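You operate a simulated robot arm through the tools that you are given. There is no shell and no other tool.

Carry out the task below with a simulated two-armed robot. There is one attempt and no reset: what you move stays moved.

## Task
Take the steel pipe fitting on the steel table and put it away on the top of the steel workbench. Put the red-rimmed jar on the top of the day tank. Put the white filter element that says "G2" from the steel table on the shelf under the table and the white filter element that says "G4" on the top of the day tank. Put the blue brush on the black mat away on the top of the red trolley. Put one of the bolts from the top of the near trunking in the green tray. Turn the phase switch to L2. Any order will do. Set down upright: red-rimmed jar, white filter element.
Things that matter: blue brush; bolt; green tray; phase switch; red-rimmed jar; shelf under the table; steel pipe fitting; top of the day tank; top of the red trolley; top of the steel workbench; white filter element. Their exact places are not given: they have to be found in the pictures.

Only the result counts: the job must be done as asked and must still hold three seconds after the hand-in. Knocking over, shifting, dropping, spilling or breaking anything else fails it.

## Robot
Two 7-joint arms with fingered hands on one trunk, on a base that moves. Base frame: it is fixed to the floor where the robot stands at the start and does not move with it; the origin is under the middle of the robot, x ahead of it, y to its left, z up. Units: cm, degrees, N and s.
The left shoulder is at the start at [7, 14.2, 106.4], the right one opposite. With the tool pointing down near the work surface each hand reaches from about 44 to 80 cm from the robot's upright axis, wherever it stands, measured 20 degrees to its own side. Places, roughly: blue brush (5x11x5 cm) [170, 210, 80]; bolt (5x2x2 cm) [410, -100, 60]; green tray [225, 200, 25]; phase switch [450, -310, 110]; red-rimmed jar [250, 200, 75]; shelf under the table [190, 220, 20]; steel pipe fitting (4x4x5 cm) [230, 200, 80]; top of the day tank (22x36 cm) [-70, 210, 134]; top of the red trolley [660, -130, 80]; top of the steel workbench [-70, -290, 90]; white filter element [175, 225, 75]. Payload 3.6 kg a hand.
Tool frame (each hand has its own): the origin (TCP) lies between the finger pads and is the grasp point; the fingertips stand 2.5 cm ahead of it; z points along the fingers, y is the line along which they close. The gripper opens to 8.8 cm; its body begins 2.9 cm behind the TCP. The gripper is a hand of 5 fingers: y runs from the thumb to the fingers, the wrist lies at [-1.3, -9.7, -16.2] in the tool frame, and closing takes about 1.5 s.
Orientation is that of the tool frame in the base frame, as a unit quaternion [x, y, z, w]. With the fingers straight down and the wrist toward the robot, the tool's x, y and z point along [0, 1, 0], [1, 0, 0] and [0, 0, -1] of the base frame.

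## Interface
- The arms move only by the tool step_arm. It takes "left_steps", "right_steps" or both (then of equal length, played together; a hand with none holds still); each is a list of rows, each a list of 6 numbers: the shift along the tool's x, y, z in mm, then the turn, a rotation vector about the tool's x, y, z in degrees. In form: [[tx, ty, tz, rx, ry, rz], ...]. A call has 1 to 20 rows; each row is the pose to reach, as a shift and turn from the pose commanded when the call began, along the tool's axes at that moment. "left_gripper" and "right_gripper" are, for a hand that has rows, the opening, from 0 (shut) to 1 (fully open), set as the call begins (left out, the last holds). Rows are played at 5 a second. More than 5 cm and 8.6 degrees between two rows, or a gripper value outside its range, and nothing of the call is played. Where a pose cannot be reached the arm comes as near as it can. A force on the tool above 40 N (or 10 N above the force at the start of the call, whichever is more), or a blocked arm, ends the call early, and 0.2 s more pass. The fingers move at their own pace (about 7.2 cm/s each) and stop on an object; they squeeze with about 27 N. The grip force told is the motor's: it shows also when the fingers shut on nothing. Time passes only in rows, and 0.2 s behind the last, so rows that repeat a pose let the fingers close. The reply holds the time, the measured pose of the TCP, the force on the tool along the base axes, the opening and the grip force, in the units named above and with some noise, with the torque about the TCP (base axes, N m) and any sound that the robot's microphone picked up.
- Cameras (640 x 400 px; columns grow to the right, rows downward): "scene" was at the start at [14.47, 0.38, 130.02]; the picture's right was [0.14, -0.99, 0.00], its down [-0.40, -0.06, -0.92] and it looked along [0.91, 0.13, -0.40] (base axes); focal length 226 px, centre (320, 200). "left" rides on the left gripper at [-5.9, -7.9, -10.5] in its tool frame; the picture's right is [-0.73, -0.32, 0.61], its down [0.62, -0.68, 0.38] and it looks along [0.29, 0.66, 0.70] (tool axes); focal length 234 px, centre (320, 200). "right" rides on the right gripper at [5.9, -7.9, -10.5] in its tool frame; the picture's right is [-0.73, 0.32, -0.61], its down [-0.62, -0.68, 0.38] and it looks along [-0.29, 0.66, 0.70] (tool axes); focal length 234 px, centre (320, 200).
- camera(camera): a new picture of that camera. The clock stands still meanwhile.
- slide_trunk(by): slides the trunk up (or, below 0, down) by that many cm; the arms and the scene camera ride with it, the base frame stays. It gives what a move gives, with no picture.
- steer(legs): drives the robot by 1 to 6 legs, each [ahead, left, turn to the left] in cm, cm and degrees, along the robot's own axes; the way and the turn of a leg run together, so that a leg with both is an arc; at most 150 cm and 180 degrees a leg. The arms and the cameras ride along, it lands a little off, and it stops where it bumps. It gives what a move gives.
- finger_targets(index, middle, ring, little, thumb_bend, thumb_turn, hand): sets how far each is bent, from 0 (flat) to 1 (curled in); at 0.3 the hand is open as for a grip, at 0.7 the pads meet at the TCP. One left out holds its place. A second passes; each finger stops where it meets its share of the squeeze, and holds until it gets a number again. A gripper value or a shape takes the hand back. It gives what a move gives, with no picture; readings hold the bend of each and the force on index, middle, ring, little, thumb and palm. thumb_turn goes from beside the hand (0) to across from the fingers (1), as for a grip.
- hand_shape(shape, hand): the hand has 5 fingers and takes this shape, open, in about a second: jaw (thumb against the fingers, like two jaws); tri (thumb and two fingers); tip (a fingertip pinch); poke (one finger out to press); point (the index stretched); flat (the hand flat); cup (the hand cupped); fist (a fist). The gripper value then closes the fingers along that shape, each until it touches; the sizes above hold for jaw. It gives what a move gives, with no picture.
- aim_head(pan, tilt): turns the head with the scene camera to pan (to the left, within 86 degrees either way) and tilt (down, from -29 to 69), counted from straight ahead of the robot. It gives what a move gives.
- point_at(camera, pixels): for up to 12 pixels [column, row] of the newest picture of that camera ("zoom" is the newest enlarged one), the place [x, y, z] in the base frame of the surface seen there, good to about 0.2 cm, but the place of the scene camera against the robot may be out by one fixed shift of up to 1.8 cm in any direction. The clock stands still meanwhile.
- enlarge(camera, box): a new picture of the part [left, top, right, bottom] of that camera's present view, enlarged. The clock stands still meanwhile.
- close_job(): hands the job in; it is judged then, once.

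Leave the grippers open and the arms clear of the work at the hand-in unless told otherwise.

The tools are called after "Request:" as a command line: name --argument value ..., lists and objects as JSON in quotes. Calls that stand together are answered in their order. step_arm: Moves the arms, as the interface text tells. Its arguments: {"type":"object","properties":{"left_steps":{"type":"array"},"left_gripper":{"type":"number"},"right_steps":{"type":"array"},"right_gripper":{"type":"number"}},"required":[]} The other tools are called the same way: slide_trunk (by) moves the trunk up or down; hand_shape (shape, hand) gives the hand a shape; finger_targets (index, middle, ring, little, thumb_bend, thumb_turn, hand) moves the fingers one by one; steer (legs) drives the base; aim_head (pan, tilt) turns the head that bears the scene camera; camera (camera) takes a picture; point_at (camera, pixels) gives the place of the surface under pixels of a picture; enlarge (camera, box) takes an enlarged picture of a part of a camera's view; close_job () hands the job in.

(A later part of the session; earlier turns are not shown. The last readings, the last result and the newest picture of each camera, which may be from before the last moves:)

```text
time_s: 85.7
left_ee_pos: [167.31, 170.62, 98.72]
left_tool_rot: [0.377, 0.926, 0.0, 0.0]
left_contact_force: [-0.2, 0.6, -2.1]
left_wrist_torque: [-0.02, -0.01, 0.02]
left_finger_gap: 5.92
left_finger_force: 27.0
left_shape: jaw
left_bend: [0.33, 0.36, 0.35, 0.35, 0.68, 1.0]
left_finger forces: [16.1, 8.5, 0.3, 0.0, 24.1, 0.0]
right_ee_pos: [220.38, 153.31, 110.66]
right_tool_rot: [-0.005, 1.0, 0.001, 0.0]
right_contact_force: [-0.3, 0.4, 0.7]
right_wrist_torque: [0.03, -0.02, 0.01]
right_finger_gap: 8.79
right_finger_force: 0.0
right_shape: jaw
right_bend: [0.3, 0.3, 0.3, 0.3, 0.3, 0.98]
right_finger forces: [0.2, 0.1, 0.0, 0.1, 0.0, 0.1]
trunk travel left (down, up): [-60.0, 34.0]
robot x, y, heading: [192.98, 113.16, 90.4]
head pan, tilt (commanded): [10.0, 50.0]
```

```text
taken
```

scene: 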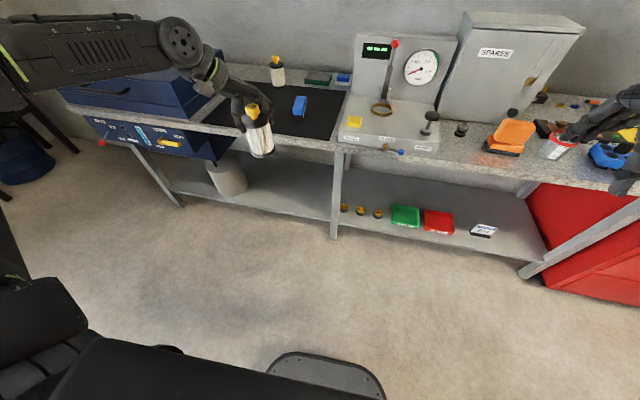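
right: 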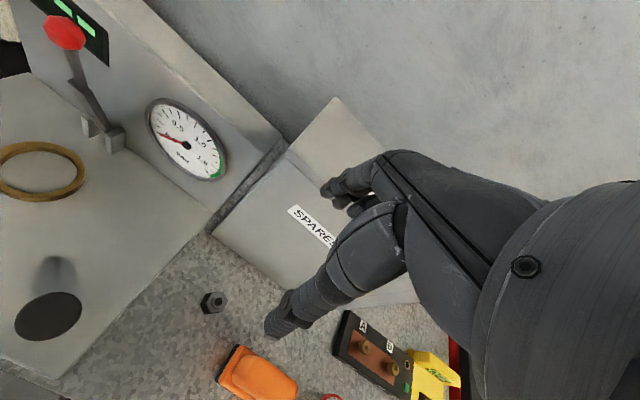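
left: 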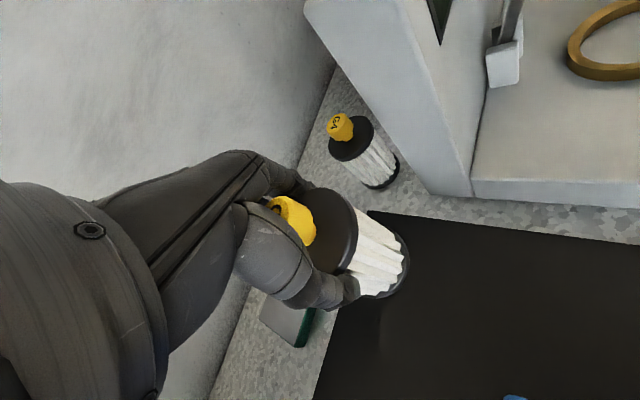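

The right hand stays at its inner limit, so I'll approach the shelf with the robot turned 20° right, which keeps the right hand in front of the table. First I lower the trunk by 60 here in the clear, and turn.

Request:
slide_trunk --by -60

Request:
steer --legs '[[0, 0, -20]]'

Request:
aim_head --pan 35 --tilt 20

Request:
camera --camera "scene"

Request:
camera --camera "left"

```text
refused: -60 is not a number from -40 to 40
```

```text
time_s: 87.2
left_ee_pos: [188.11, 175.93, 98.74]
left_tool_rot: [0.529, 0.848, -0.001, -0.001]
left_contact_force: [0.8, 0.2, -1.7]
left_wrist_torque: [0.01, 0.01, 0.01]
left_finger_gap: 5.94
left_finger_force: 27.1
left_shape: jaw
left_bend: [0.33, 0.36, 0.35, 0.35, 0.68, 1.0]
left_finger forces: [16.0, 8.4, 0.3, 0.0, 23.8, 0.1]
right_ee_pos: [232.35, 141.65, 110.6]
right_tool_rot: [0.165, 0.986, 0.0, 0.0]
right_contact_force: [-0.5, -1.0, -0.3]
right_wrist_torque: [0.03, 0.0, 0.01]
right_finger_gap: 8.77
right_finger_force: 0.1
right_shape: jaw
right_bend: [0.3, 0.3, 0.3, 0.3, 0.3, 0.98]
right_finger forces: [0.0, 0.1, 0.0, 0.1, 0.1, 0.0]
trunk travel left (down, up): [-60.0, 34.0]
robot x, y, heading: [192.63, 113.15, 70.8]
head pan, tilt (commanded): [10.0, 50.0]
```

```text
time_s: 88.2
left_ee_pos: [188.23, 175.9, 98.63]
left_tool_rot: [0.529, 0.848, 0.0, 0.0]
left_contact_force: [0.2, 0.9, -1.6]
left_wrist_torque: [-0.02, 0.01, 0.01]
left_finger_gap: 5.93
left_finger_force: 26.7
left_shape: jaw
left_bend: [0.33, 0.36, 0.35, 0.35, 0.68, 1.0]
left_finger forces: [16.0, 8.5, 0.3, 0.0, 23.9, 0.0]
right_ee_pos: [232.31, 141.8, 110.53]
right_tool_rot: [0.166, 0.986, 0.001, 0.0]
right_contact_force: [0.7, 0.5, -0.3]
right_wrist_torque: [0.0, -0.01, 0.0]
right_finger_gap: 8.75
right_finger_force: 0.0
right_shape: jaw
right_bend: [0.3, 0.3, 0.3, 0.3, 0.3, 0.98]
right_finger forces: [0.0, 0.0, 0.0, 0.0, 0.0, 0.0]
trunk travel left (down, up): [-60.0, 34.0]
robot x, y, heading: [192.27, 113.34, 71.1]
head pan, tilt (commanded): [35.0, 20.0]
```

```text
taken
```

scene: 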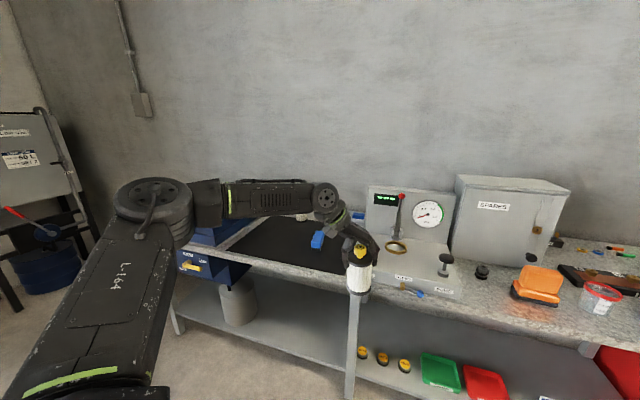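

```text
taken
```

left: 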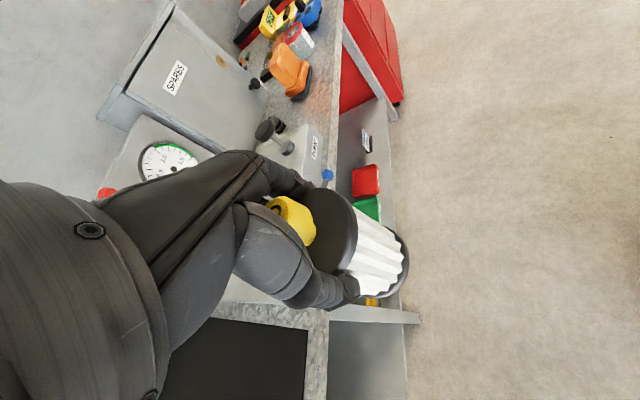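

The trunk moves at most 40 a call. Hand at y≈176 is clear of the table edge (188), so I lower 40 then 20.

Request:
slide_trunk --by -40

Request:
slide_trunk --by -19

Request:
aim_head --pan 35 --tilt 15

Request:
camera --camera "scene"

Request:
camera --camera "left"

```text
time_s: 92.0
left_ee_pos: [188.27, 175.92, 58.75]
left_tool_rot: [0.529, 0.848, 0.0, 0.0]
left_contact_force: [-0.2, 0.1, -1.1]
left_wrist_torque: [0.0, 0.03, -0.03]
left_finger_gap: 5.94
left_finger_force: 26.9
left_shape: jaw
left_bend: [0.33, 0.36, 0.35, 0.35, 0.68, 1.0]
left_finger forces: [16.0, 8.4, 0.4, 0.0, 24.0, 0.0]
right_ee_pos: [232.21, 141.78, 70.65]
right_tool_rot: [0.167, 0.986, 0.002, 0.0]
right_contact_force: [0.4, 0.0, 0.8]
right_wrist_torque: [-0.01, -0.02, 0.01]
right_finger_gap: 8.76
right_finger_force: 0.0
right_shape: jaw
right_bend: [0.3, 0.3, 0.3, 0.3, 0.3, 0.98]
right_finger forces: [0.0, 0.0, 0.0, 0.0, 0.0, 0.0]
trunk travel left (down, up): [-20.0, 74.0]
robot x, y, heading: [192.93, 113.02, 70.9]
head pan, tilt (commanded): [35.0, 20.0]
```

```text
time_s: 94.1
left_ee_pos: [188.2, 175.83, 39.8]
left_tool_rot: [0.529, 0.848, 0.0, 0.001]
left_contact_force: [0.1, -0.1, -1.6]
left_wrist_torque: [-0.01, 0.01, 0.01]
left_finger_gap: 5.91
left_finger_force: 27.2
left_shape: jaw
left_bend: [0.33, 0.36, 0.35, 0.35, 0.68, 1.0]
left_finger forces: [16.0, 8.5, 0.2, 0.1, 23.9, 0.0]
right_ee_pos: [232.3, 141.8, 51.56]
right_tool_rot: [0.166, 0.986, 0.001, 0.0]
right_contact_force: [0.3, 0.7, -0.1]
right_wrist_torque: [0.02, -0.03, 0.0]
right_finger_gap: 8.79
right_finger_force: 0.0
right_shape: jaw
right_bend: [0.3, 0.3, 0.3, 0.3, 0.3, 0.98]
right_finger forces: [0.0, 0.1, 0.0, 0.1, 0.0, 0.1]
trunk travel left (down, up): [-1.0, 93.0]
robot x, y, heading: [192.76, 113.24, 70.5]
head pan, tilt (commanded): [35.0, 20.0]
```

```text
time_s: 94.7
left_ee_pos: [188.18, 175.77, 39.69]
left_tool_rot: [0.529, 0.848, 0.0, 0.0]
left_contact_force: [0.0, -0.1, -2.1]
left_wrist_torque: [-0.02, 0.02, -0.01]
left_finger_gap: 5.92
left_finger_force: 27.0
left_shape: jaw
left_bend: [0.33, 0.36, 0.35, 0.35, 0.68, 1.0]
left_finger forces: [16.1, 8.5, 0.2, 0.1, 23.8, 0.1]
right_ee_pos: [232.4, 141.6, 51.45]
right_tool_rot: [0.166, 0.986, 0.001, 0.0]
right_contact_force: [0.1, -0.5, -0.1]
right_wrist_torque: [-0.01, 0.0, 0.0]
right_finger_gap: 8.77
right_finger_force: 0.2
right_shape: jaw
right_bend: [0.3, 0.3, 0.3, 0.3, 0.3, 0.98]
right_finger forces: [0.0, 0.0, 0.1, 0.0, 0.1, 0.1]
trunk travel left (down, up): [-1.0, 93.0]
robot x, y, heading: [192.92, 113.23, 70.9]
head pan, tilt (commanded): [35.0, 15.0]
```

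```text
taken
```

scene: 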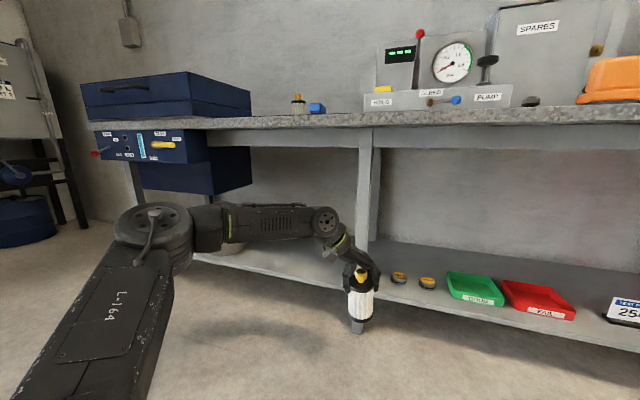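

```text
taken
```

left: 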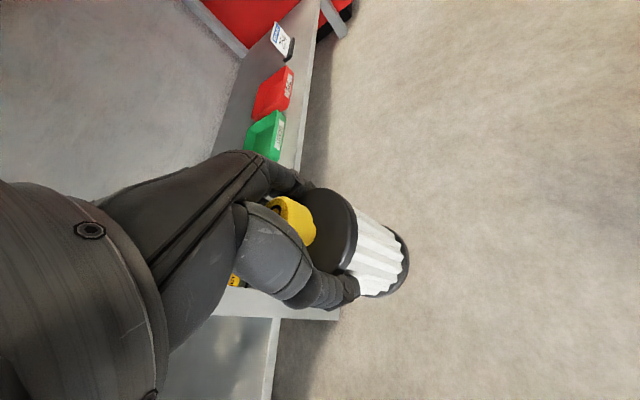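

Now I measure the shelf surface, its front edge, the leg and the hanging blue box.

Request:
point_at --camera "left" --pixels '[[230, 370], [200, 380], [270, 350], [335, 315], [250, 305], [305, 130]]'

Request:
point_at --camera "scene" --pixels '[[250, 180], [195, 190], [363, 220], [285, 270], [310, 290], [240, 240], [380, 240], [470, 285]]'

```text
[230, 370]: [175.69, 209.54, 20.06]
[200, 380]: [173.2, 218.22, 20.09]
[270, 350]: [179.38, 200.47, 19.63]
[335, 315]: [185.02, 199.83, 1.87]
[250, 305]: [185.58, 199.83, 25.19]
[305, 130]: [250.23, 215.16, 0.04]
```

```text
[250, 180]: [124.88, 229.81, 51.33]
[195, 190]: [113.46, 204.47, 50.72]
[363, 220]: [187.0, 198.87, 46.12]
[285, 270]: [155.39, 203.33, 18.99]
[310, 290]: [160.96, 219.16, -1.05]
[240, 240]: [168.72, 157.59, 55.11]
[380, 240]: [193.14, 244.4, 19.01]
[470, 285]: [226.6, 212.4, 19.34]
```

Shelf top is z 20.1, front edge y≈200, the leg at x≈185, the blue box ends at x≈125. I shift the robot so G2 comes to about (166,209).

Request:
steer --legs '[[0, 31.9, 0], [24, 0, 0]]'

Request:
camera --camera "scene"

Request:
camera --camera "left"

```text
time_s: 98.3
left_ee_pos: [164.87, 209.42, 39.76]
left_tool_rot: [0.526, 0.85, -0.001, 0.0]
left_contact_force: [-0.4, -1.6, -1.6]
left_wrist_torque: [0.0, 0.0, 0.01]
left_finger_gap: 5.94
left_finger_force: 27.2
left_shape: jaw
left_bend: [0.33, 0.36, 0.35, 0.35, 0.68, 1.0]
left_finger forces: [16.0, 8.6, 0.3, 0.0, 23.9, 0.0]
right_ee_pos: [209.26, 175.61, 51.67]
right_tool_rot: [0.162, 0.987, 0.001, 0.001]
right_contact_force: [0.3, -0.9, 0.6]
right_wrist_torque: [0.02, 0.04, 0.01]
right_finger_gap: 8.78
right_finger_force: 0.1
right_shape: jaw
right_bend: [0.3, 0.3, 0.3, 0.3, 0.3, 0.98]
right_finger forces: [0.0, 0.0, 0.0, 0.0, 0.1, 0.0]
trunk travel left (down, up): [-1.0, 93.0]
robot x, y, heading: [170.38, 147.13, 71.2]
head pan, tilt (commanded): [35.0, 15.0]
```

```text
taken
```

scene: 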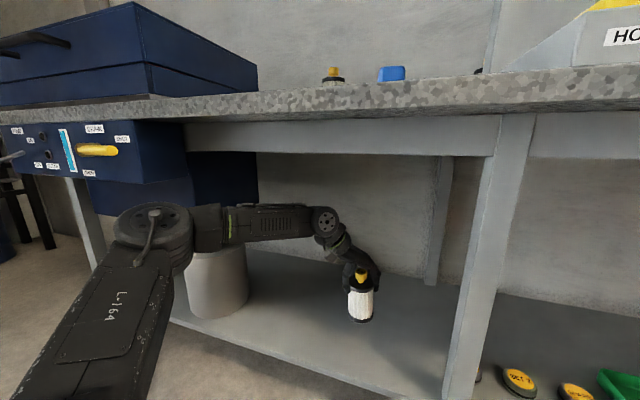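

```text
taken
```

left: 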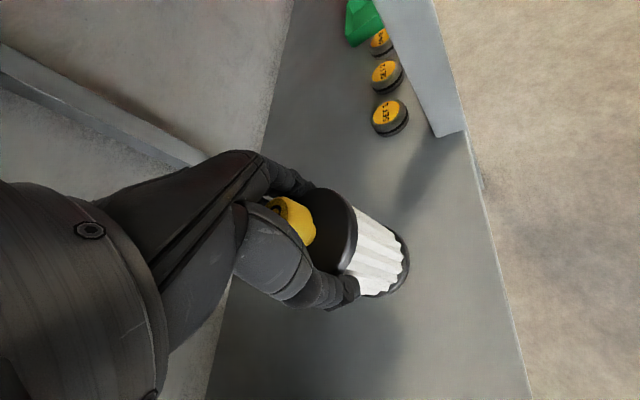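

G2 is over the shelf with room around. I lower it with the arm: first 8 cm.

Request:
step_arm --left_steps '[[0, 0, 30, 0, 0, 0], [0, 0, 60, 0, 0, 0], [0, 0, 80, 0, 0, 0], [0, 0, 80, 0, 0, 0]]'

Request:
enlarge --camera "scene" --box '[300, 220, 430, 340]'

```text
time_s: 99.3
left_ee_pos: [164.84, 209.31, 31.7]
left_tool_rot: [0.526, 0.85, -0.001, 0.0]
left_contact_force: [0.0, -0.2, -1.5]
left_wrist_torque: [-0.02, -0.01, -0.02]
left_finger_gap: 5.91
left_finger_force: 26.6
left_shape: jaw
left_bend: [0.33, 0.36, 0.35, 0.35, 0.68, 1.0]
left_finger forces: [15.9, 8.5, 0.3, 0.0, 23.8, 0.1]
right_ee_pos: [209.22, 175.75, 51.65]
right_tool_rot: [0.162, 0.987, 0.002, -0.001]
right_contact_force: [-0.7, 0.3, -0.3]
right_wrist_torque: [0.01, 0.01, 0.03]
right_finger_gap: 8.78
right_finger_force: 0.1
right_shape: jaw
right_bend: [0.3, 0.3, 0.3, 0.3, 0.3, 0.98]
right_finger forces: [0.0, 0.0, 0.0, 0.1, 0.1, 0.1]
trunk travel left (down, up): [-1.0, 93.0]
robot x, y, heading: [170.3, 146.88, 71.4]
head pan, tilt (commanded): [35.0, 15.0]
```

```text
3.33 times, centred on (365, 280) of scene
```

zoom: 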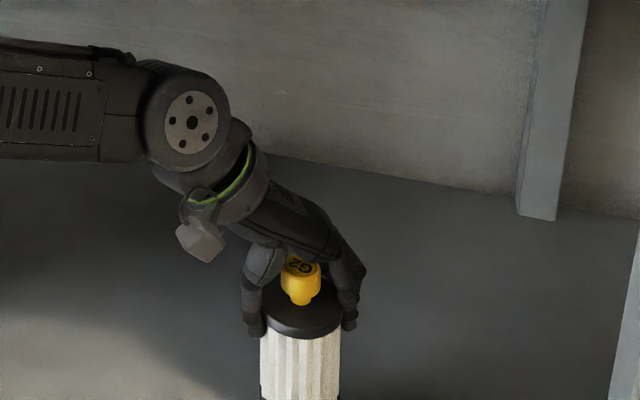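

Still free (force −1.5 N = weight). I lower in small increments of a few mm until contact shows.

Request:
step_arm --left_steps '[[0, 0, 4, 0, 0, 0], [0, 0, 8, 0, 0, 0], [0, 0, 8, 0, 0, 0]]'

Request:
step_arm --left_steps '[[0, 0, 3, 0, 0, 0], [0, 0, 5, 0, 0, 0], [0, 0, 5, 0, 0, 0]]'

```text
time_s: 100.1
left_ee_pos: [164.83, 209.26, 30.79]
left_tool_rot: [0.526, 0.851, -0.001, 0.0]
left_contact_force: [0.5, 0.6, -1.4]
left_wrist_torque: [-0.04, -0.03, -0.01]
left_finger_gap: 5.9
left_finger_force: 27.1
left_shape: jaw
left_bend: [0.33, 0.36, 0.35, 0.35, 0.68, 1.0]
left_finger forces: [15.9, 8.5, 0.4, 0.1, 23.9, 0.0]
right_ee_pos: [209.35, 175.65, 51.51]
right_tool_rot: [0.161, 0.987, 0.001, 0.001]
right_contact_force: [-0.7, 0.4, 0.5]
right_wrist_torque: [0.01, -0.01, 0.01]
right_finger_gap: 8.78
right_finger_force: 0.0
right_shape: jaw
right_bend: [0.3, 0.3, 0.3, 0.3, 0.3, 0.98]
right_finger forces: [0.0, 0.0, 0.0, 0.0, 0.1, 0.0]
trunk travel left (down, up): [-1.0, 93.0]
robot x, y, heading: [170.07, 146.96, 71.2]
head pan, tilt (commanded): [35.0, 15.0]
```

```text
time_s: 100.9
left_ee_pos: [164.85, 209.26, 30.34]
left_tool_rot: [0.526, 0.85, -0.001, 0.0]
left_contact_force: [-0.4, 0.1, -2.6]
left_wrist_torque: [0.0, 0.01, -0.02]
left_finger_gap: 5.94
left_finger_force: 27.2
left_shape: jaw
left_bend: [0.33, 0.36, 0.35, 0.35, 0.68, 1.0]
left_finger forces: [16.0, 8.5, 0.4, 0.1, 23.8, 0.1]
right_ee_pos: [209.34, 175.67, 51.6]
right_tool_rot: [0.162, 0.987, 0.002, 0.0]
right_contact_force: [0.9, 0.4, -0.3]
right_wrist_torque: [-0.02, 0.02, 0.02]
right_finger_gap: 8.77
right_finger_force: 0.2
right_shape: jaw
right_bend: [0.3, 0.3, 0.3, 0.3, 0.3, 0.98]
right_finger forces: [0.0, 0.1, 0.0, 0.0, 0.0, 0.0]
trunk travel left (down, up): [-1.0, 93.0]
robot x, y, heading: [169.99, 146.75, 71.2]
head pan, tilt (commanded): [35.0, 15.0]
```

Request:
step_arm --left_steps '[[0, 0, 2, 0, 0, 0], [0, 0, 4, 0, 0, 0], [0, 0, 4, 0, 0, 0]]'

```text
time_s: 101.7
left_ee_pos: [164.9, 209.35, 29.98]
left_tool_rot: [0.525, 0.851, 0.0, 0.0]
left_contact_force: [0.3, -0.2, -1.9]
left_wrist_torque: [-0.01, -0.04, -0.01]
left_finger_gap: 5.93
left_finger_force: 26.7
left_shape: jaw
left_bend: [0.33, 0.36, 0.35, 0.35, 0.68, 1.0]
left_finger forces: [15.8, 8.5, 0.3, 0.0, 23.9, 0.0]
right_ee_pos: [209.24, 175.74, 51.48]
right_tool_rot: [0.162, 0.987, 0.001, 0.0]
right_contact_force: [0.1, -1.5, 0.5]
right_wrist_torque: [-0.02, -0.03, 0.0]
right_finger_gap: 8.79
right_finger_force: 0.0
right_shape: jaw
right_bend: [0.3, 0.3, 0.3, 0.3, 0.3, 0.98]
right_finger forces: [0.0, 0.0, 0.0, 0.0, 0.0, 0.0]
trunk travel left (down, up): [-1.0, 93.0]
robot x, y, heading: [169.85, 147.01, 71.3]
head pan, tilt (commanded): [35.0, 15.0]
```

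Still no contact at TCP z≈30.0; a further 3 mm at a time.

Request:
step_arm --left_steps '[[0, 0, 2, 0, 0, 0], [0, 0, 4, 0, 0, 0], [0, 0, 4, 0, 0, 0]]'

```text
time_s: 102.5
left_ee_pos: [164.93, 209.4, 29.71]
left_tool_rot: [0.525, 0.851, 0.0, 0.0]
left_contact_force: [0.2, 0.1, -2.6]
left_wrist_torque: [0.0, 0.03, 0.02]
left_finger_gap: 5.9
left_finger_force: 26.7
left_shape: jaw
left_bend: [0.33, 0.36, 0.35, 0.35, 0.68, 1.0]
left_finger forces: [15.7, 8.6, 0.3, 0.0, 23.9, 0.0]
right_ee_pos: [209.33, 175.66, 51.53]
right_tool_rot: [0.162, 0.987, 0.001, 0.0]
right_contact_force: [-0.1, 0.5, -0.6]
right_wrist_torque: [0.0, -0.03, 0.01]
right_finger_gap: 8.79
right_finger_force: 0.1
right_shape: jaw
right_bend: [0.3, 0.3, 0.3, 0.3, 0.3, 0.98]
right_finger forces: [0.1, 0.0, 0.1, 0.1, 0.0, 0.0]
trunk travel left (down, up): [-1.0, 93.0]
robot x, y, heading: [169.85, 146.49, 71.7]
head pan, tilt (commanded): [35.0, 15.0]
```

Request:
step_arm --left_steps '[[0, 0, 2, 0, 0, 0], [0, 0, 4, 0, 0, 0], [0, 0, 4, 0, 0, 0]]'

Request:
camera --camera "left"

Request:
enlarge --camera "scene" --box '[320, 250, 420, 340]'

```text
time_s: 103.3
left_ee_pos: [164.9, 209.44, 29.25]
left_tool_rot: [0.527, 0.85, 0.001, -0.001]
left_contact_force: [1.6, -1.8, 8.0]
left_wrist_torque: [-0.1, 0.15, 0.02]
left_finger_gap: 5.93
left_finger_force: 26.9
left_shape: jaw
left_bend: [0.33, 0.36, 0.35, 0.35, 0.68, 1.0]
left_finger forces: [18.2, 8.1, 0.3, 0.0, 24.7, 0.0]
right_ee_pos: [209.29, 175.59, 51.54]
right_tool_rot: [0.162, 0.987, 0.0, 0.001]
right_contact_force: [-0.3, -1.7, 0.1]
right_wrist_torque: [-0.03, 0.05, 0.03]
right_finger_gap: 8.78
right_finger_force: 0.1
right_shape: jaw
right_bend: [0.3, 0.3, 0.3, 0.3, 0.3, 0.98]
right_finger forces: [0.0, 0.1, 0.1, 0.0, 0.1, 0.0]
trunk travel left (down, up): [-1.0, 93.0]
robot x, y, heading: [169.95, 147.19, 71.1]
head pan, tilt (commanded): [35.0, 15.0]
```

```text
taken
```

left: 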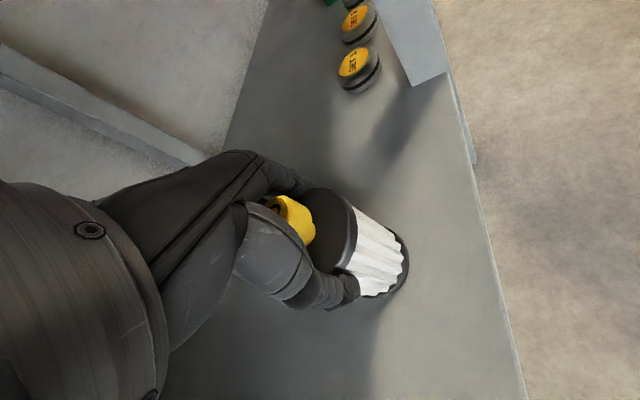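

```text
4.44 times, centred on (370, 295) of scene
```

zoom: 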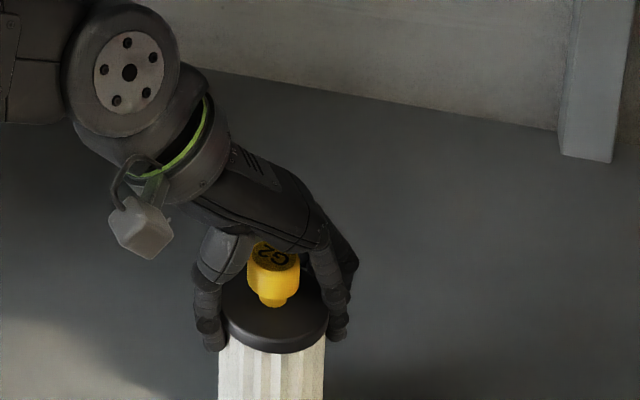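

Contact with the shelf (8 N up). I release by opening the hand, then check it stands.

Request:
step_arm --left_steps '[[0, 0, -1, 0, 0, 0], [0, 0, -1, 0, 0, 0], [0, 0, -1, 0, 0, 0], [0, 0, -1, 0, 0, 0], [0, 0, -1, 0, 0, 0], [0, 0, -1, 0, 0, 0], [0, 0, -1, 0, 0, 0], [0, 0, -1, 0, 0, 0]]' --left_gripper 1

Request:
camera --camera "left"

```text
time_s: 105.1
left_ee_pos: [164.9, 209.47, 29.27]
left_tool_rot: [0.526, 0.85, 0.0, 0.0]
left_contact_force: [0.3, -0.3, -0.3]
left_wrist_torque: [0.0, 0.01, -0.03]
left_finger_gap: 8.76
left_finger_force: 0.1
left_shape: jaw
left_bend: [0.3, 0.3, 0.3, 0.3, 0.3, 0.98]
left_finger forces: [0.0, 0.0, 0.1, 0.1, 0.1, 0.0]
right_ee_pos: [209.27, 175.68, 51.53]
right_tool_rot: [0.162, 0.987, 0.001, 0.0]
right_contact_force: [-0.2, -0.1, 0.7]
right_wrist_torque: [0.02, -0.01, 0.0]
right_finger_gap: 8.77
right_finger_force: 0.1
right_shape: jaw
right_bend: [0.3, 0.3, 0.3, 0.3, 0.3, 0.98]
right_finger forces: [0.1, 0.0, 0.1, 0.1, 0.0, 0.0]
trunk travel left (down, up): [-1.0, 93.0]
robot x, y, heading: [170.39, 146.69, 71.2]
head pan, tilt (commanded): [35.0, 15.0]
```

```text
taken
```

left: 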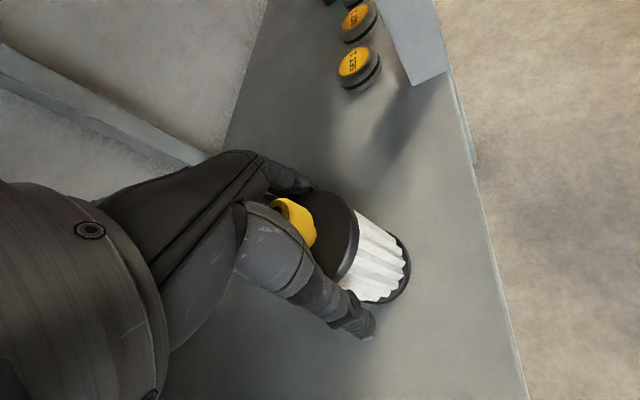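

Released without contact. I lift the hand 11 cm straight up and back out.

Request:
step_arm --left_steps '[[0, 0, -30, 0, 0, 0], [0, 0, -60, 0, 0, 0], [0, 0, -90, 0, 0, 0], [0, 0, -108, 0, 0, 0], [0, 0, -108, 0, 0, 0]]'

Request:
camera --camera "left"

Request:
steer --legs '[[-45, 0, 0]]'

Request:
camera --camera "scene"

```text
time_s: 106.3
left_ee_pos: [164.89, 209.82, 40.31]
left_tool_rot: [0.526, 0.851, 0.001, -0.001]
left_contact_force: [1.0, 0.3, -0.3]
left_wrist_torque: [-0.01, 0.02, 0.01]
left_finger_gap: 8.78
left_finger_force: 0.0
left_shape: jaw
left_bend: [0.3, 0.3, 0.3, 0.3, 0.3, 0.98]
left_finger forces: [0.0, 0.0, 0.1, 0.0, 0.0, 0.0]
right_ee_pos: [209.28, 175.71, 51.57]
right_tool_rot: [0.163, 0.987, 0.001, 0.0]
right_contact_force: [-0.1, 0.4, 0.6]
right_wrist_torque: [0.0, 0.01, 0.03]
right_finger_gap: 8.76
right_finger_force: 0.1
right_shape: jaw
right_bend: [0.3, 0.3, 0.3, 0.3, 0.3, 0.98]
right_finger forces: [0.0, 0.1, 0.0, 0.1, 0.1, 0.0]
trunk travel left (down, up): [-1.0, 93.0]
robot x, y, heading: [170.16, 147.01, 71.4]
head pan, tilt (commanded): [35.0, 15.0]
```

```text
taken
```

left: 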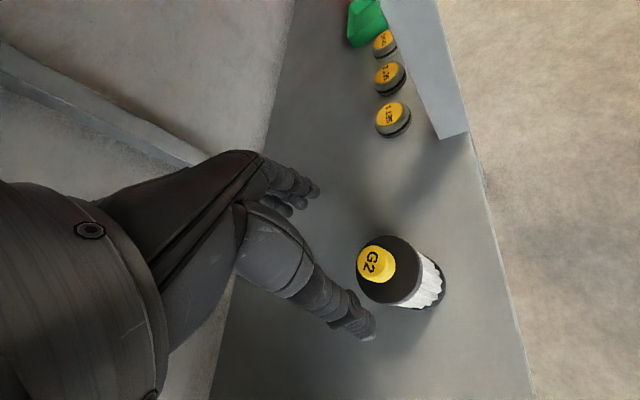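

```text
time_s: 108.9
left_ee_pos: [150.8, 168.47, 40.31]
left_tool_rot: [0.526, 0.851, 0.0, 0.0]
left_contact_force: [0.5, -0.1, 0.3]
left_wrist_torque: [0.04, 0.0, -0.01]
left_finger_gap: 8.77
left_finger_force: 0.1
left_shape: jaw
left_bend: [0.3, 0.3, 0.3, 0.3, 0.3, 0.98]
left_finger forces: [0.0, 0.0, 0.0, 0.0, 0.1, 0.0]
right_ee_pos: [195.36, 134.52, 51.53]
right_tool_rot: [0.163, 0.987, 0.001, 0.0]
right_contact_force: [-0.2, -0.1, 0.7]
right_wrist_torque: [0.03, 0.0, 0.03]
right_finger_gap: 8.79
right_finger_force: 0.0
right_shape: jaw
right_bend: [0.3, 0.3, 0.3, 0.3, 0.3, 0.98]
right_finger forces: [0.0, 0.1, 0.0, 0.0, 0.0, 0.0]
trunk travel left (down, up): [-1.0, 93.0]
robot x, y, heading: [155.9, 105.73, 71.1]
head pan, tilt (commanded): [35.0, 15.0]
```

```text
taken
```

scene: 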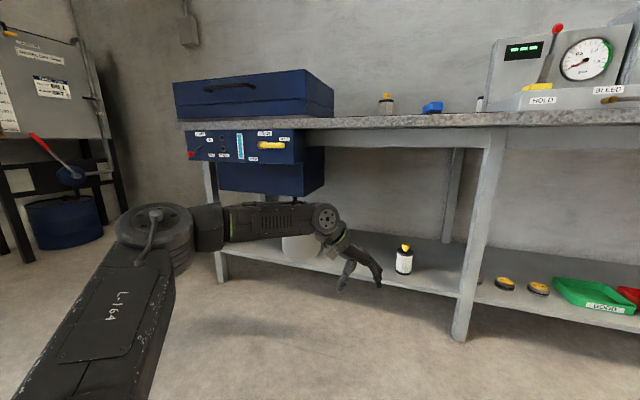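

G2 stands on the shelf. Before approaching for G4 I check how far my chest reaches forward, by looking down at it.

Request:
aim_head --pan 0 --tilt 69

Request:
camera --camera "scene"

Request:
point_at --camera "scene" --pixels '[[320, 250], [320, 300], [150, 250], [500, 250], [320, 380], [320, 100]]'

```text
time_s: 110.2
left_ee_pos: [150.87, 168.48, 40.4]
left_tool_rot: [0.525, 0.851, 0.0, 0.0]
left_contact_force: [-0.2, 0.4, 0.3]
left_wrist_torque: [0.01, 0.02, -0.06]
left_finger_gap: 8.76
left_finger_force: 0.2
left_shape: jaw
left_bend: [0.3, 0.3, 0.3, 0.3, 0.3, 0.98]
left_finger forces: [0.0, 0.0, 0.0, 0.0, 0.0, 0.0]
right_ee_pos: [195.29, 134.49, 51.64]
right_tool_rot: [0.163, 0.987, 0.001, 0.0]
right_contact_force: [-0.7, -0.4, 1.4]
right_wrist_torque: [-0.03, 0.0, -0.02]
right_finger_gap: 8.79
right_finger_force: 0.1
right_shape: jaw
right_bend: [0.3, 0.3, 0.3, 0.3, 0.3, 0.98]
right_finger forces: [0.1, 0.1, 0.0, 0.0, 0.0, 0.0]
trunk travel left (down, up): [-1.0, 93.0]
robot x, y, heading: [156.35, 105.59, 71.3]
head pan, tilt (commanded): [0.0, 68.8]
```

```text
taken
```

scene: 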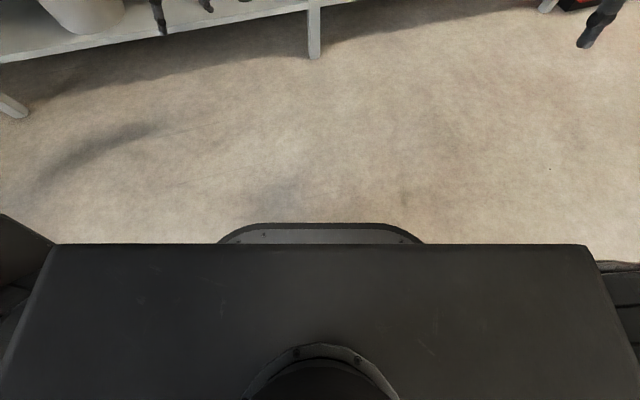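

```text
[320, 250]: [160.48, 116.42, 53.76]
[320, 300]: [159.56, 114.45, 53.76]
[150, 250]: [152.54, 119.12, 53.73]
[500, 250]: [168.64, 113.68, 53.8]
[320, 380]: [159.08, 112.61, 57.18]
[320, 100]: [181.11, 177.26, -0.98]
```

The chest reaches only 12 cm ahead, so I can stand at y≈172. I raise the trunk back to its start height here in the clear, and prepare the left hand with about 88° yaw (wrist to the left) for G4, while raising the right hand.

Request:
slide_trunk --by 40

Request:
slide_trunk --by 19

Request:
step_arm --left_steps '[[0, 0, 10, 0, 0, 8], [0, 0, 20, 0, 0, 16], [0, 0, 30, 0, 0, 24], [0, 0, 40, 0, 0, 32], [0, 0, 60, 0, 0, 40], [0, 0, 90, 0, 0, 44], [0, 0, 90, 0, 0, 44]]' --right_steps '[[0, 0, -40, 0, 0, 0], [0, 0, -80, 0, 0, 0], [0, 0, -120, 0, 0, 0], [0, 0, -150, 0, 0, 0], [0, 0, -180, 0, 0, 0], [0, 0, -180, 0, 0, 0], [0, 0, -180, 0, 0, 0]]'

```text
time_s: 114.0
left_ee_pos: [150.9, 168.53, 80.37]
left_tool_rot: [0.525, 0.851, 0.0, 0.0]
left_contact_force: [0.1, 0.4, -0.2]
left_wrist_torque: [0.04, 0.0, 0.02]
left_finger_gap: 8.78
left_finger_force: 0.1
left_shape: jaw
left_bend: [0.3, 0.3, 0.3, 0.3, 0.3, 0.98]
left_finger forces: [0.0, 0.1, 0.0, 0.0, 0.0, 0.0]
right_ee_pos: [195.23, 134.56, 91.64]
right_tool_rot: [0.162, 0.987, 0.001, 0.0]
right_contact_force: [-0.8, 0.2, 0.1]
right_wrist_torque: [0.0, 0.02, 0.03]
right_finger_gap: 8.78
right_finger_force: 0.1
right_shape: jaw
right_bend: [0.3, 0.3, 0.3, 0.3, 0.3, 0.98]
right_finger forces: [0.0, 0.0, 0.0, 0.0, 0.1, 0.0]
trunk travel left (down, up): [-41.0, 53.0]
robot x, y, heading: [156.11, 105.66, 71.2]
head pan, tilt (commanded): [0.0, 68.8]
```

```text
time_s: 116.1
left_ee_pos: [150.84, 168.64, 99.28]
left_tool_rot: [0.525, 0.851, 0.0, 0.0]
left_contact_force: [0.8, 0.6, 0.2]
left_wrist_torque: [0.03, 0.02, -0.01]
left_finger_gap: 8.76
left_finger_force: 0.1
left_shape: jaw
left_bend: [0.3, 0.3, 0.3, 0.3, 0.3, 0.98]
left_finger forces: [0.0, 0.1, 0.1, 0.0, 0.0, 0.0]
right_ee_pos: [195.22, 134.43, 110.68]
right_tool_rot: [0.163, 0.987, 0.001, 0.0]
right_contact_force: [0.3, 0.1, 0.9]
right_wrist_torque: [-0.01, 0.0, 0.01]
right_finger_gap: 8.77
right_finger_force: 0.0
right_shape: jaw
right_bend: [0.3, 0.3, 0.3, 0.3, 0.3, 0.98]
right_finger forces: [0.0, 0.0, 0.0, 0.1, 0.0, 0.0]
trunk travel left (down, up): [-60.0, 34.0]
robot x, y, heading: [155.91, 105.8, 71.1]
head pan, tilt (commanded): [0.0, 68.8]
```

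```text
time_s: 117.7
left_ee_pos: [150.96, 168.63, 90.21]
left_tool_rot: [0.807, 0.591, 0.0, 0.0]
left_contact_force: [0.4, 0.7, -0.2]
left_wrist_torque: [0.0, 0.0, 0.03]
left_finger_gap: 8.79
left_finger_force: 0.0
left_shape: jaw
left_bend: [0.3, 0.3, 0.3, 0.3, 0.3, 0.98]
left_finger forces: [0.1, 0.1, 0.0, 0.1, 0.0, 0.0]
right_ee_pos: [195.41, 140.54, 126.53]
right_tool_rot: [0.162, 0.987, 0.001, 0.0]
right_contact_force: [-0.8, -0.5, -0.3]
right_wrist_torque: [0.0, 0.01, 0.0]
right_finger_gap: 8.75
right_finger_force: 0.2
right_shape: jaw
right_bend: [0.3, 0.3, 0.3, 0.3, 0.3, 0.98]
right_finger forces: [0.0, 0.1, 0.1, 0.0, 0.0, 0.0]
right hand out of reach, approached as far as the arm can: row 1, 2, 3, 4, 5, 6, 7
trunk travel left (down, up): [-60.0, 34.0]
robot x, y, heading: [156.25, 105.61, 71.3]
head pan, tilt (commanded): [0.0, 68.8]
```

Left hand reached yaw ≈89° with no trouble at 57.7 cm ahead, 25.3 cm left. I raise the trunk 25 and drive over so the hand comes above G4: robot to about (215.7,171.4), first stopping 25 cm short.

Request:
slide_trunk --by 25

Request:
steer --legs '[[0, 0, 18.7], [0, -59.6, 0], [40, 0, 0]]'

Request:
aim_head --pan 0 --tilt 45

Request:
camera --camera "scene"

Request:
camera --camera "left"

Request:
camera --camera "right"

```text
time_s: 120.2
left_ee_pos: [151.05, 168.51, 115.27]
left_tool_rot: [0.806, 0.592, -0.001, 0.0]
left_contact_force: [-0.5, 0.9, -0.1]
left_wrist_torque: [0.02, 0.0, -0.03]
left_finger_gap: 8.76
left_finger_force: 0.1
left_shape: jaw
left_bend: [0.3, 0.3, 0.3, 0.3, 0.3, 0.98]
left_finger forces: [0.0, 0.1, 0.0, 0.0, 0.0, 0.0]
right_ee_pos: [195.42, 140.59, 151.38]
right_tool_rot: [0.162, 0.987, 0.0, 0.0]
right_contact_force: [0.3, -0.4, 0.0]
right_wrist_torque: [0.01, 0.01, -0.02]
right_finger_gap: 8.74
right_finger_force: 0.0
right_shape: jaw
right_bend: [0.3, 0.3, 0.3, 0.3, 0.3, 0.98]
right_finger forces: [0.1, 0.0, 0.0, 0.1, 0.0, 0.1]
trunk travel left (down, up): [-85.0, 9.0]
robot x, y, heading: [155.92, 105.51, 71.3]
head pan, tilt (commanded): [0.0, 68.8]
```

```text
time_s: 126.8
left_ee_pos: [191.9, 203.83, 115.4]
left_tool_rot: [0.7, 0.714, 0.0, -0.002]
left_contact_force: [-0.1, 0.5, 0.1]
left_wrist_torque: [0.01, 0.0, 0.01]
left_finger_gap: 8.79
left_finger_force: 0.0
left_shape: jaw
left_bend: [0.3, 0.3, 0.3, 0.3, 0.3, 0.98]
left_finger forces: [0.1, 0.1, 0.1, 0.0, 0.0, 0.1]
right_ee_pos: [242.82, 191.42, 151.5]
right_tool_rot: [0.001, 1.0, 0.003, 0.0]
right_contact_force: [-0.3, 0.4, -0.2]
right_wrist_torque: [0.02, 0.03, 0.02]
right_finger_gap: 8.79
right_finger_force: 0.1
right_shape: jaw
right_bend: [0.3, 0.3, 0.3, 0.3, 0.3, 0.98]
right_finger forces: [0.0, 0.1, 0.0, 0.0, 0.1, 0.1]
trunk travel left (down, up): [-85.0, 9.0]
robot x, y, heading: [216.99, 145.58, 89.8]
head pan, tilt (commanded): [0.0, 68.8]
```

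```text
time_s: 127.7
left_ee_pos: [191.79, 204.06, 115.22]
left_tool_rot: [0.699, 0.715, 0.0, -0.001]
left_contact_force: [1.5, 0.4, -0.1]
left_wrist_torque: [-0.02, 0.0, 0.02]
left_finger_gap: 8.76
left_finger_force: 0.0
left_shape: jaw
left_bend: [0.3, 0.3, 0.3, 0.3, 0.3, 0.98]
left_finger forces: [0.1, 0.0, 0.1, 0.0, 0.0, 0.0]
right_ee_pos: [242.83, 191.64, 151.48]
right_tool_rot: [0.001, 1.0, 0.0, 0.001]
right_contact_force: [-0.2, -0.6, 0.4]
right_wrist_torque: [0.02, 0.0, -0.02]
right_finger_gap: 8.77
right_finger_force: 0.0
right_shape: jaw
right_bend: [0.3, 0.3, 0.3, 0.3, 0.3, 0.98]
right_finger forces: [0.1, 0.0, 0.1, 0.1, 0.0, 0.1]
trunk travel left (down, up): [-85.0, 9.0]
robot x, y, heading: [216.79, 145.67, 89.8]
head pan, tilt (commanded): [0.0, 45.0]
```

```text
taken
```

scene: 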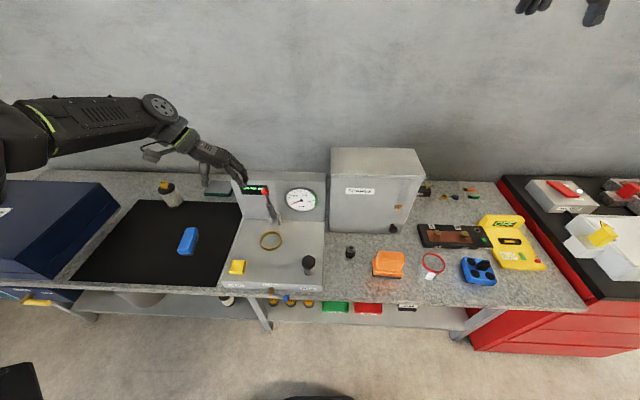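

```text
taken
```

left: 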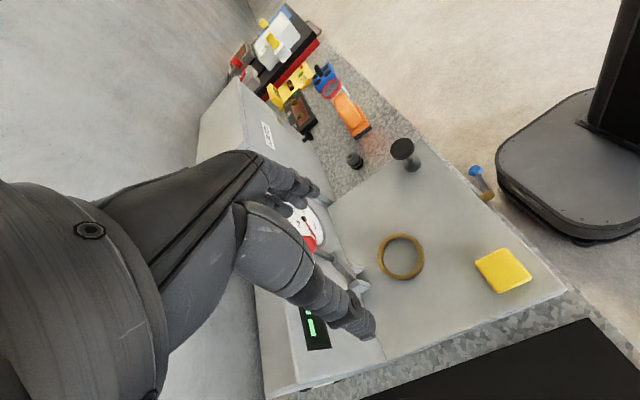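

```text
taken
```

right: 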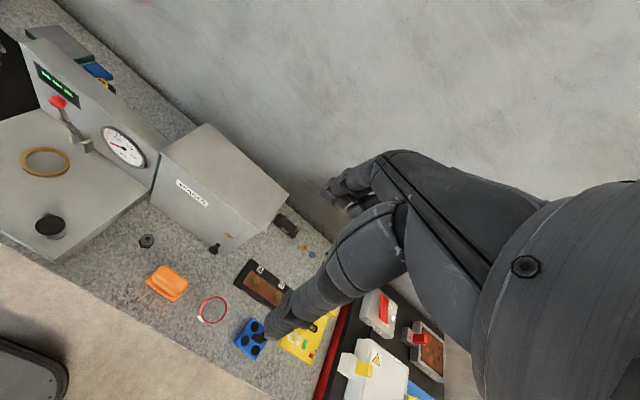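

I use the right camera to measure the jar's rim (213,310), the spares-box top and the fitting (146,241) for later.

Request:
point_at --camera "right" --pixels '[[201, 305], [224, 300], [215, 322], [213, 298], [199, 316], [202, 128], [285, 195], [230, 220], [165, 150], [147, 241], [150, 238], [144, 246]]'

Request:
enlarge --camera "right" --box '[110, 220, 270, 350]'

```text
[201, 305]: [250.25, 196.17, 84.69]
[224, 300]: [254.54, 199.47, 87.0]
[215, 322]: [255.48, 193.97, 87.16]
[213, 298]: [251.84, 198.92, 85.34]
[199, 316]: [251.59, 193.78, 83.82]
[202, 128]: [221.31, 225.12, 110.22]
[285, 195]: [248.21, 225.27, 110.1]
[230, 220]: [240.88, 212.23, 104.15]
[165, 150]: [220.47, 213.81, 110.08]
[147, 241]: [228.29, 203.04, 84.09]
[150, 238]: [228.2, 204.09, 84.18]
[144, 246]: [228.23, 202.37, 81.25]
```

```text
3.08 times, centred on (190, 285) of right
```

zoom: 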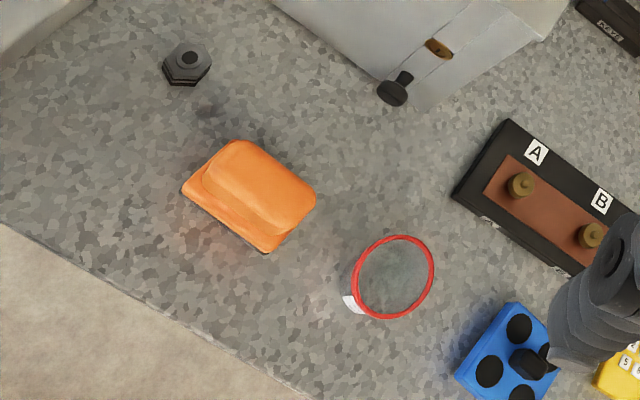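

Spares box: x 220–248, y≥212, top z 110. The right hand (z 151 now, 126 after lowering) stays above it. I drive ahead 25.2 and left 1.4 so the left hand is above G4.

Request:
steer --legs '[[12, 1.4, 0], [13.2, 0, 0]]'

Request:
camera --camera "left"

Request:
camera --camera "scene"

```text
time_s: 129.8
left_ee_pos: [190.63, 228.7, 115.31]
left_tool_rot: [0.701, 0.713, 0.001, -0.001]
left_contact_force: [-0.2, 0.5, 0.6]
left_wrist_torque: [0.0, 0.01, 0.01]
left_finger_gap: 8.76
left_finger_force: 0.1
left_shape: jaw
left_bend: [0.3, 0.3, 0.3, 0.3, 0.3, 0.98]
left_finger forces: [0.1, 0.0, 0.1, 0.0, 0.0, 0.1]
right_ee_pos: [241.62, 216.24, 151.46]
right_tool_rot: [0.002, 1.0, 0.001, 0.0]
right_contact_force: [0.9, -0.6, 0.6]
right_wrist_torque: [-0.02, -0.01, 0.01]
right_finger_gap: 8.76
right_finger_force: 0.1
right_shape: jaw
right_bend: [0.3, 0.3, 0.3, 0.3, 0.3, 0.98]
right_finger forces: [0.1, 0.0, 0.1, 0.0, 0.1, 0.1]
trunk travel left (down, up): [-85.0, 9.0]
robot x, y, heading: [215.31, 171.01, 89.6]
head pan, tilt (commanded): [0.0, 45.0]
```

```text
taken
```

left: 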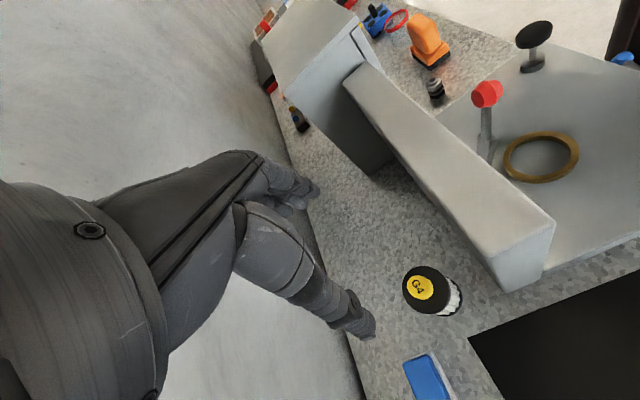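

```text
taken
```

scene: 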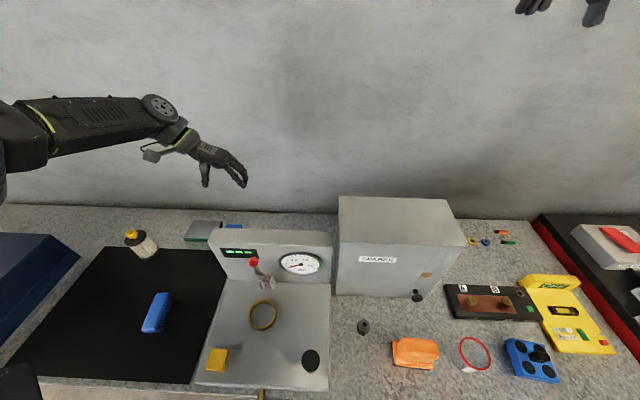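

G4 at (419,287) is almost exactly beneath the hand. I measure it precisely, plus the panel's back edge.

Request:
point_at --camera "left" --pixels '[[419, 287], [425, 270], [405, 292], [443, 290], [420, 310], [500, 290], [430, 180], [490, 270], [420, 365], [350, 330]]'

Request:
enlarge --camera "left" --box '[370, 240, 500, 340]'

```text
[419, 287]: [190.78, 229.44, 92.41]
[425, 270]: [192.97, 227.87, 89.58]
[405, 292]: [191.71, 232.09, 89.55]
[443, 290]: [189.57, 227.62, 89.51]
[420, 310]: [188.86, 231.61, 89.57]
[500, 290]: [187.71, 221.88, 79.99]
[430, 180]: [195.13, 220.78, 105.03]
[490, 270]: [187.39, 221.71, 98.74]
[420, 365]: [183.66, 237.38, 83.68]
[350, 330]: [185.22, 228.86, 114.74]
```

```text
4.00 times, centred on (435, 290) of left
```

zoom: 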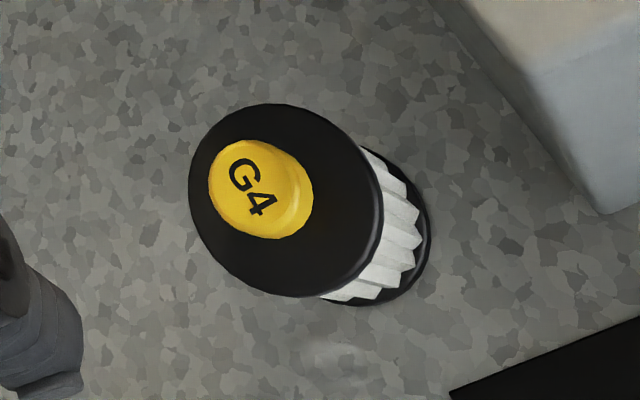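

G4's centre is (190.8,229.6). I correct the hand by +9 mm in y, then lower the trunk by 20 first.

Request:
step_arm --left_steps '[[5, 1, 0, 0, 0, 0], [9, 1.5, 0, 0, 0, 0], [9, 1.5, 0, 0, 0, 0]]' --left_gripper 1

Request:
slide_trunk --by -17

Request:
camera --camera "left"

```text
time_s: 130.6
left_ee_pos: [190.76, 229.44, 115.4]
left_tool_rot: [0.702, 0.713, 0.0, -0.001]
left_contact_force: [0.4, -0.4, -0.3]
left_wrist_torque: [0.01, -0.03, 0.01]
left_finger_gap: 8.78
left_finger_force: 0.1
left_shape: jaw
left_bend: [0.3, 0.3, 0.3, 0.3, 0.3, 0.98]
left_finger forces: [0.0, 0.0, 0.0, 0.0, 0.1, 0.0]
left hand out of reach, approached as far as the arm can: row 2, 3
right_ee_pos: [241.56, 216.32, 151.47]
right_tool_rot: [0.002, 1.0, 0.001, 0.0]
right_contact_force: [0.5, 0.6, 0.8]
right_wrist_torque: [0.02, 0.02, 0.01]
right_finger_gap: 8.76
right_finger_force: 0.0
right_shape: jaw
right_bend: [0.3, 0.3, 0.3, 0.3, 0.3, 0.98]
right_finger forces: [0.1, 0.1, 0.0, 0.0, 0.0, 0.1]
trunk travel left (down, up): [-85.0, 9.0]
robot x, y, heading: [215.61, 170.96, 89.6]
head pan, tilt (commanded): [0.0, 45.0]
```

```text
time_s: 132.5
left_ee_pos: [190.89, 229.41, 98.43]
left_tool_rot: [0.701, 0.713, 0.0, -0.001]
left_contact_force: [-0.4, -0.3, -1.1]
left_wrist_torque: [-0.02, 0.0, 0.01]
left_finger_gap: 8.75
left_finger_force: 0.0
left_shape: jaw
left_bend: [0.3, 0.3, 0.3, 0.3, 0.3, 0.98]
left_finger forces: [0.0, 0.1, 0.0, 0.0, 0.0, 0.1]
right_ee_pos: [241.59, 216.3, 134.4]
right_tool_rot: [0.003, 1.0, 0.0, -0.001]
right_contact_force: [0.5, -0.2, -0.2]
right_wrist_torque: [0.01, 0.0, -0.01]
right_finger_gap: 8.76
right_finger_force: 0.0
right_shape: jaw
right_bend: [0.3, 0.3, 0.3, 0.3, 0.3, 0.98]
right_finger forces: [0.0, 0.1, 0.1, 0.0, 0.1, 0.1]
trunk travel left (down, up): [-68.0, 26.0]
robot x, y, heading: [215.36, 170.64, 89.9]
head pan, tilt (commanded): [0.0, 45.0]
```

```text
taken
```

left: 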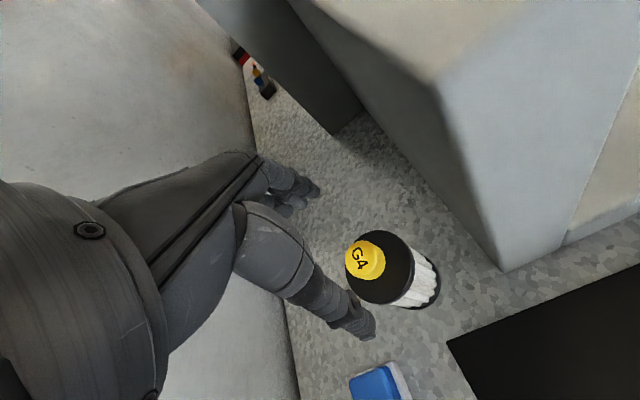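

Nicely aligned. I lower the final 8.9 cm to TCP z≈89.5.

Request:
slide_trunk --by -8.9

Request:
camera --camera "left"

```text
time_s: 133.7
left_ee_pos: [190.77, 229.29, 89.46]
left_tool_rot: [0.701, 0.713, -0.001, -0.002]
left_contact_force: [0.0, -0.1, 1.1]
left_wrist_torque: [0.0, -0.01, -0.01]
left_finger_gap: 8.79
left_finger_force: 0.0
left_shape: jaw
left_bend: [0.3, 0.3, 0.3, 0.3, 0.3, 0.98]
left_finger forces: [0.0, 0.0, 0.1, 0.0, 0.0, 0.1]
right_ee_pos: [241.56, 216.26, 125.58]
right_tool_rot: [0.002, 1.0, 0.001, 0.0]
right_contact_force: [-0.2, -0.4, 1.1]
right_wrist_torque: [0.0, 0.01, -0.03]
right_finger_gap: 8.78
right_finger_force: 0.1
right_shape: jaw
right_bend: [0.3, 0.3, 0.3, 0.3, 0.3, 0.98]
right_finger forces: [0.1, 0.1, 0.0, 0.1, 0.0, 0.0]
trunk travel left (down, up): [-59.1, 34.9]
robot x, y, heading: [215.5, 170.98, 89.8]
head pan, tilt (commanded): [0.0, 45.0]
```

```text
taken
```

left: 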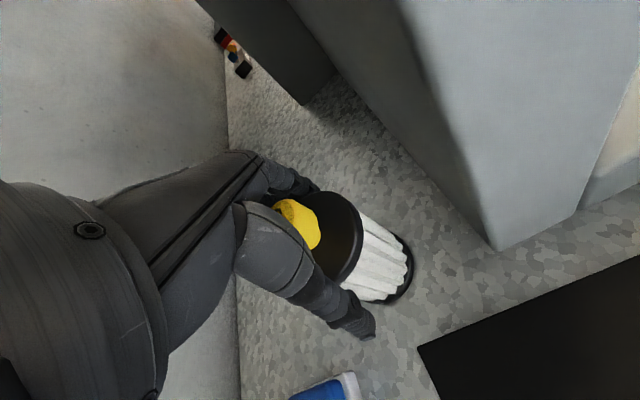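

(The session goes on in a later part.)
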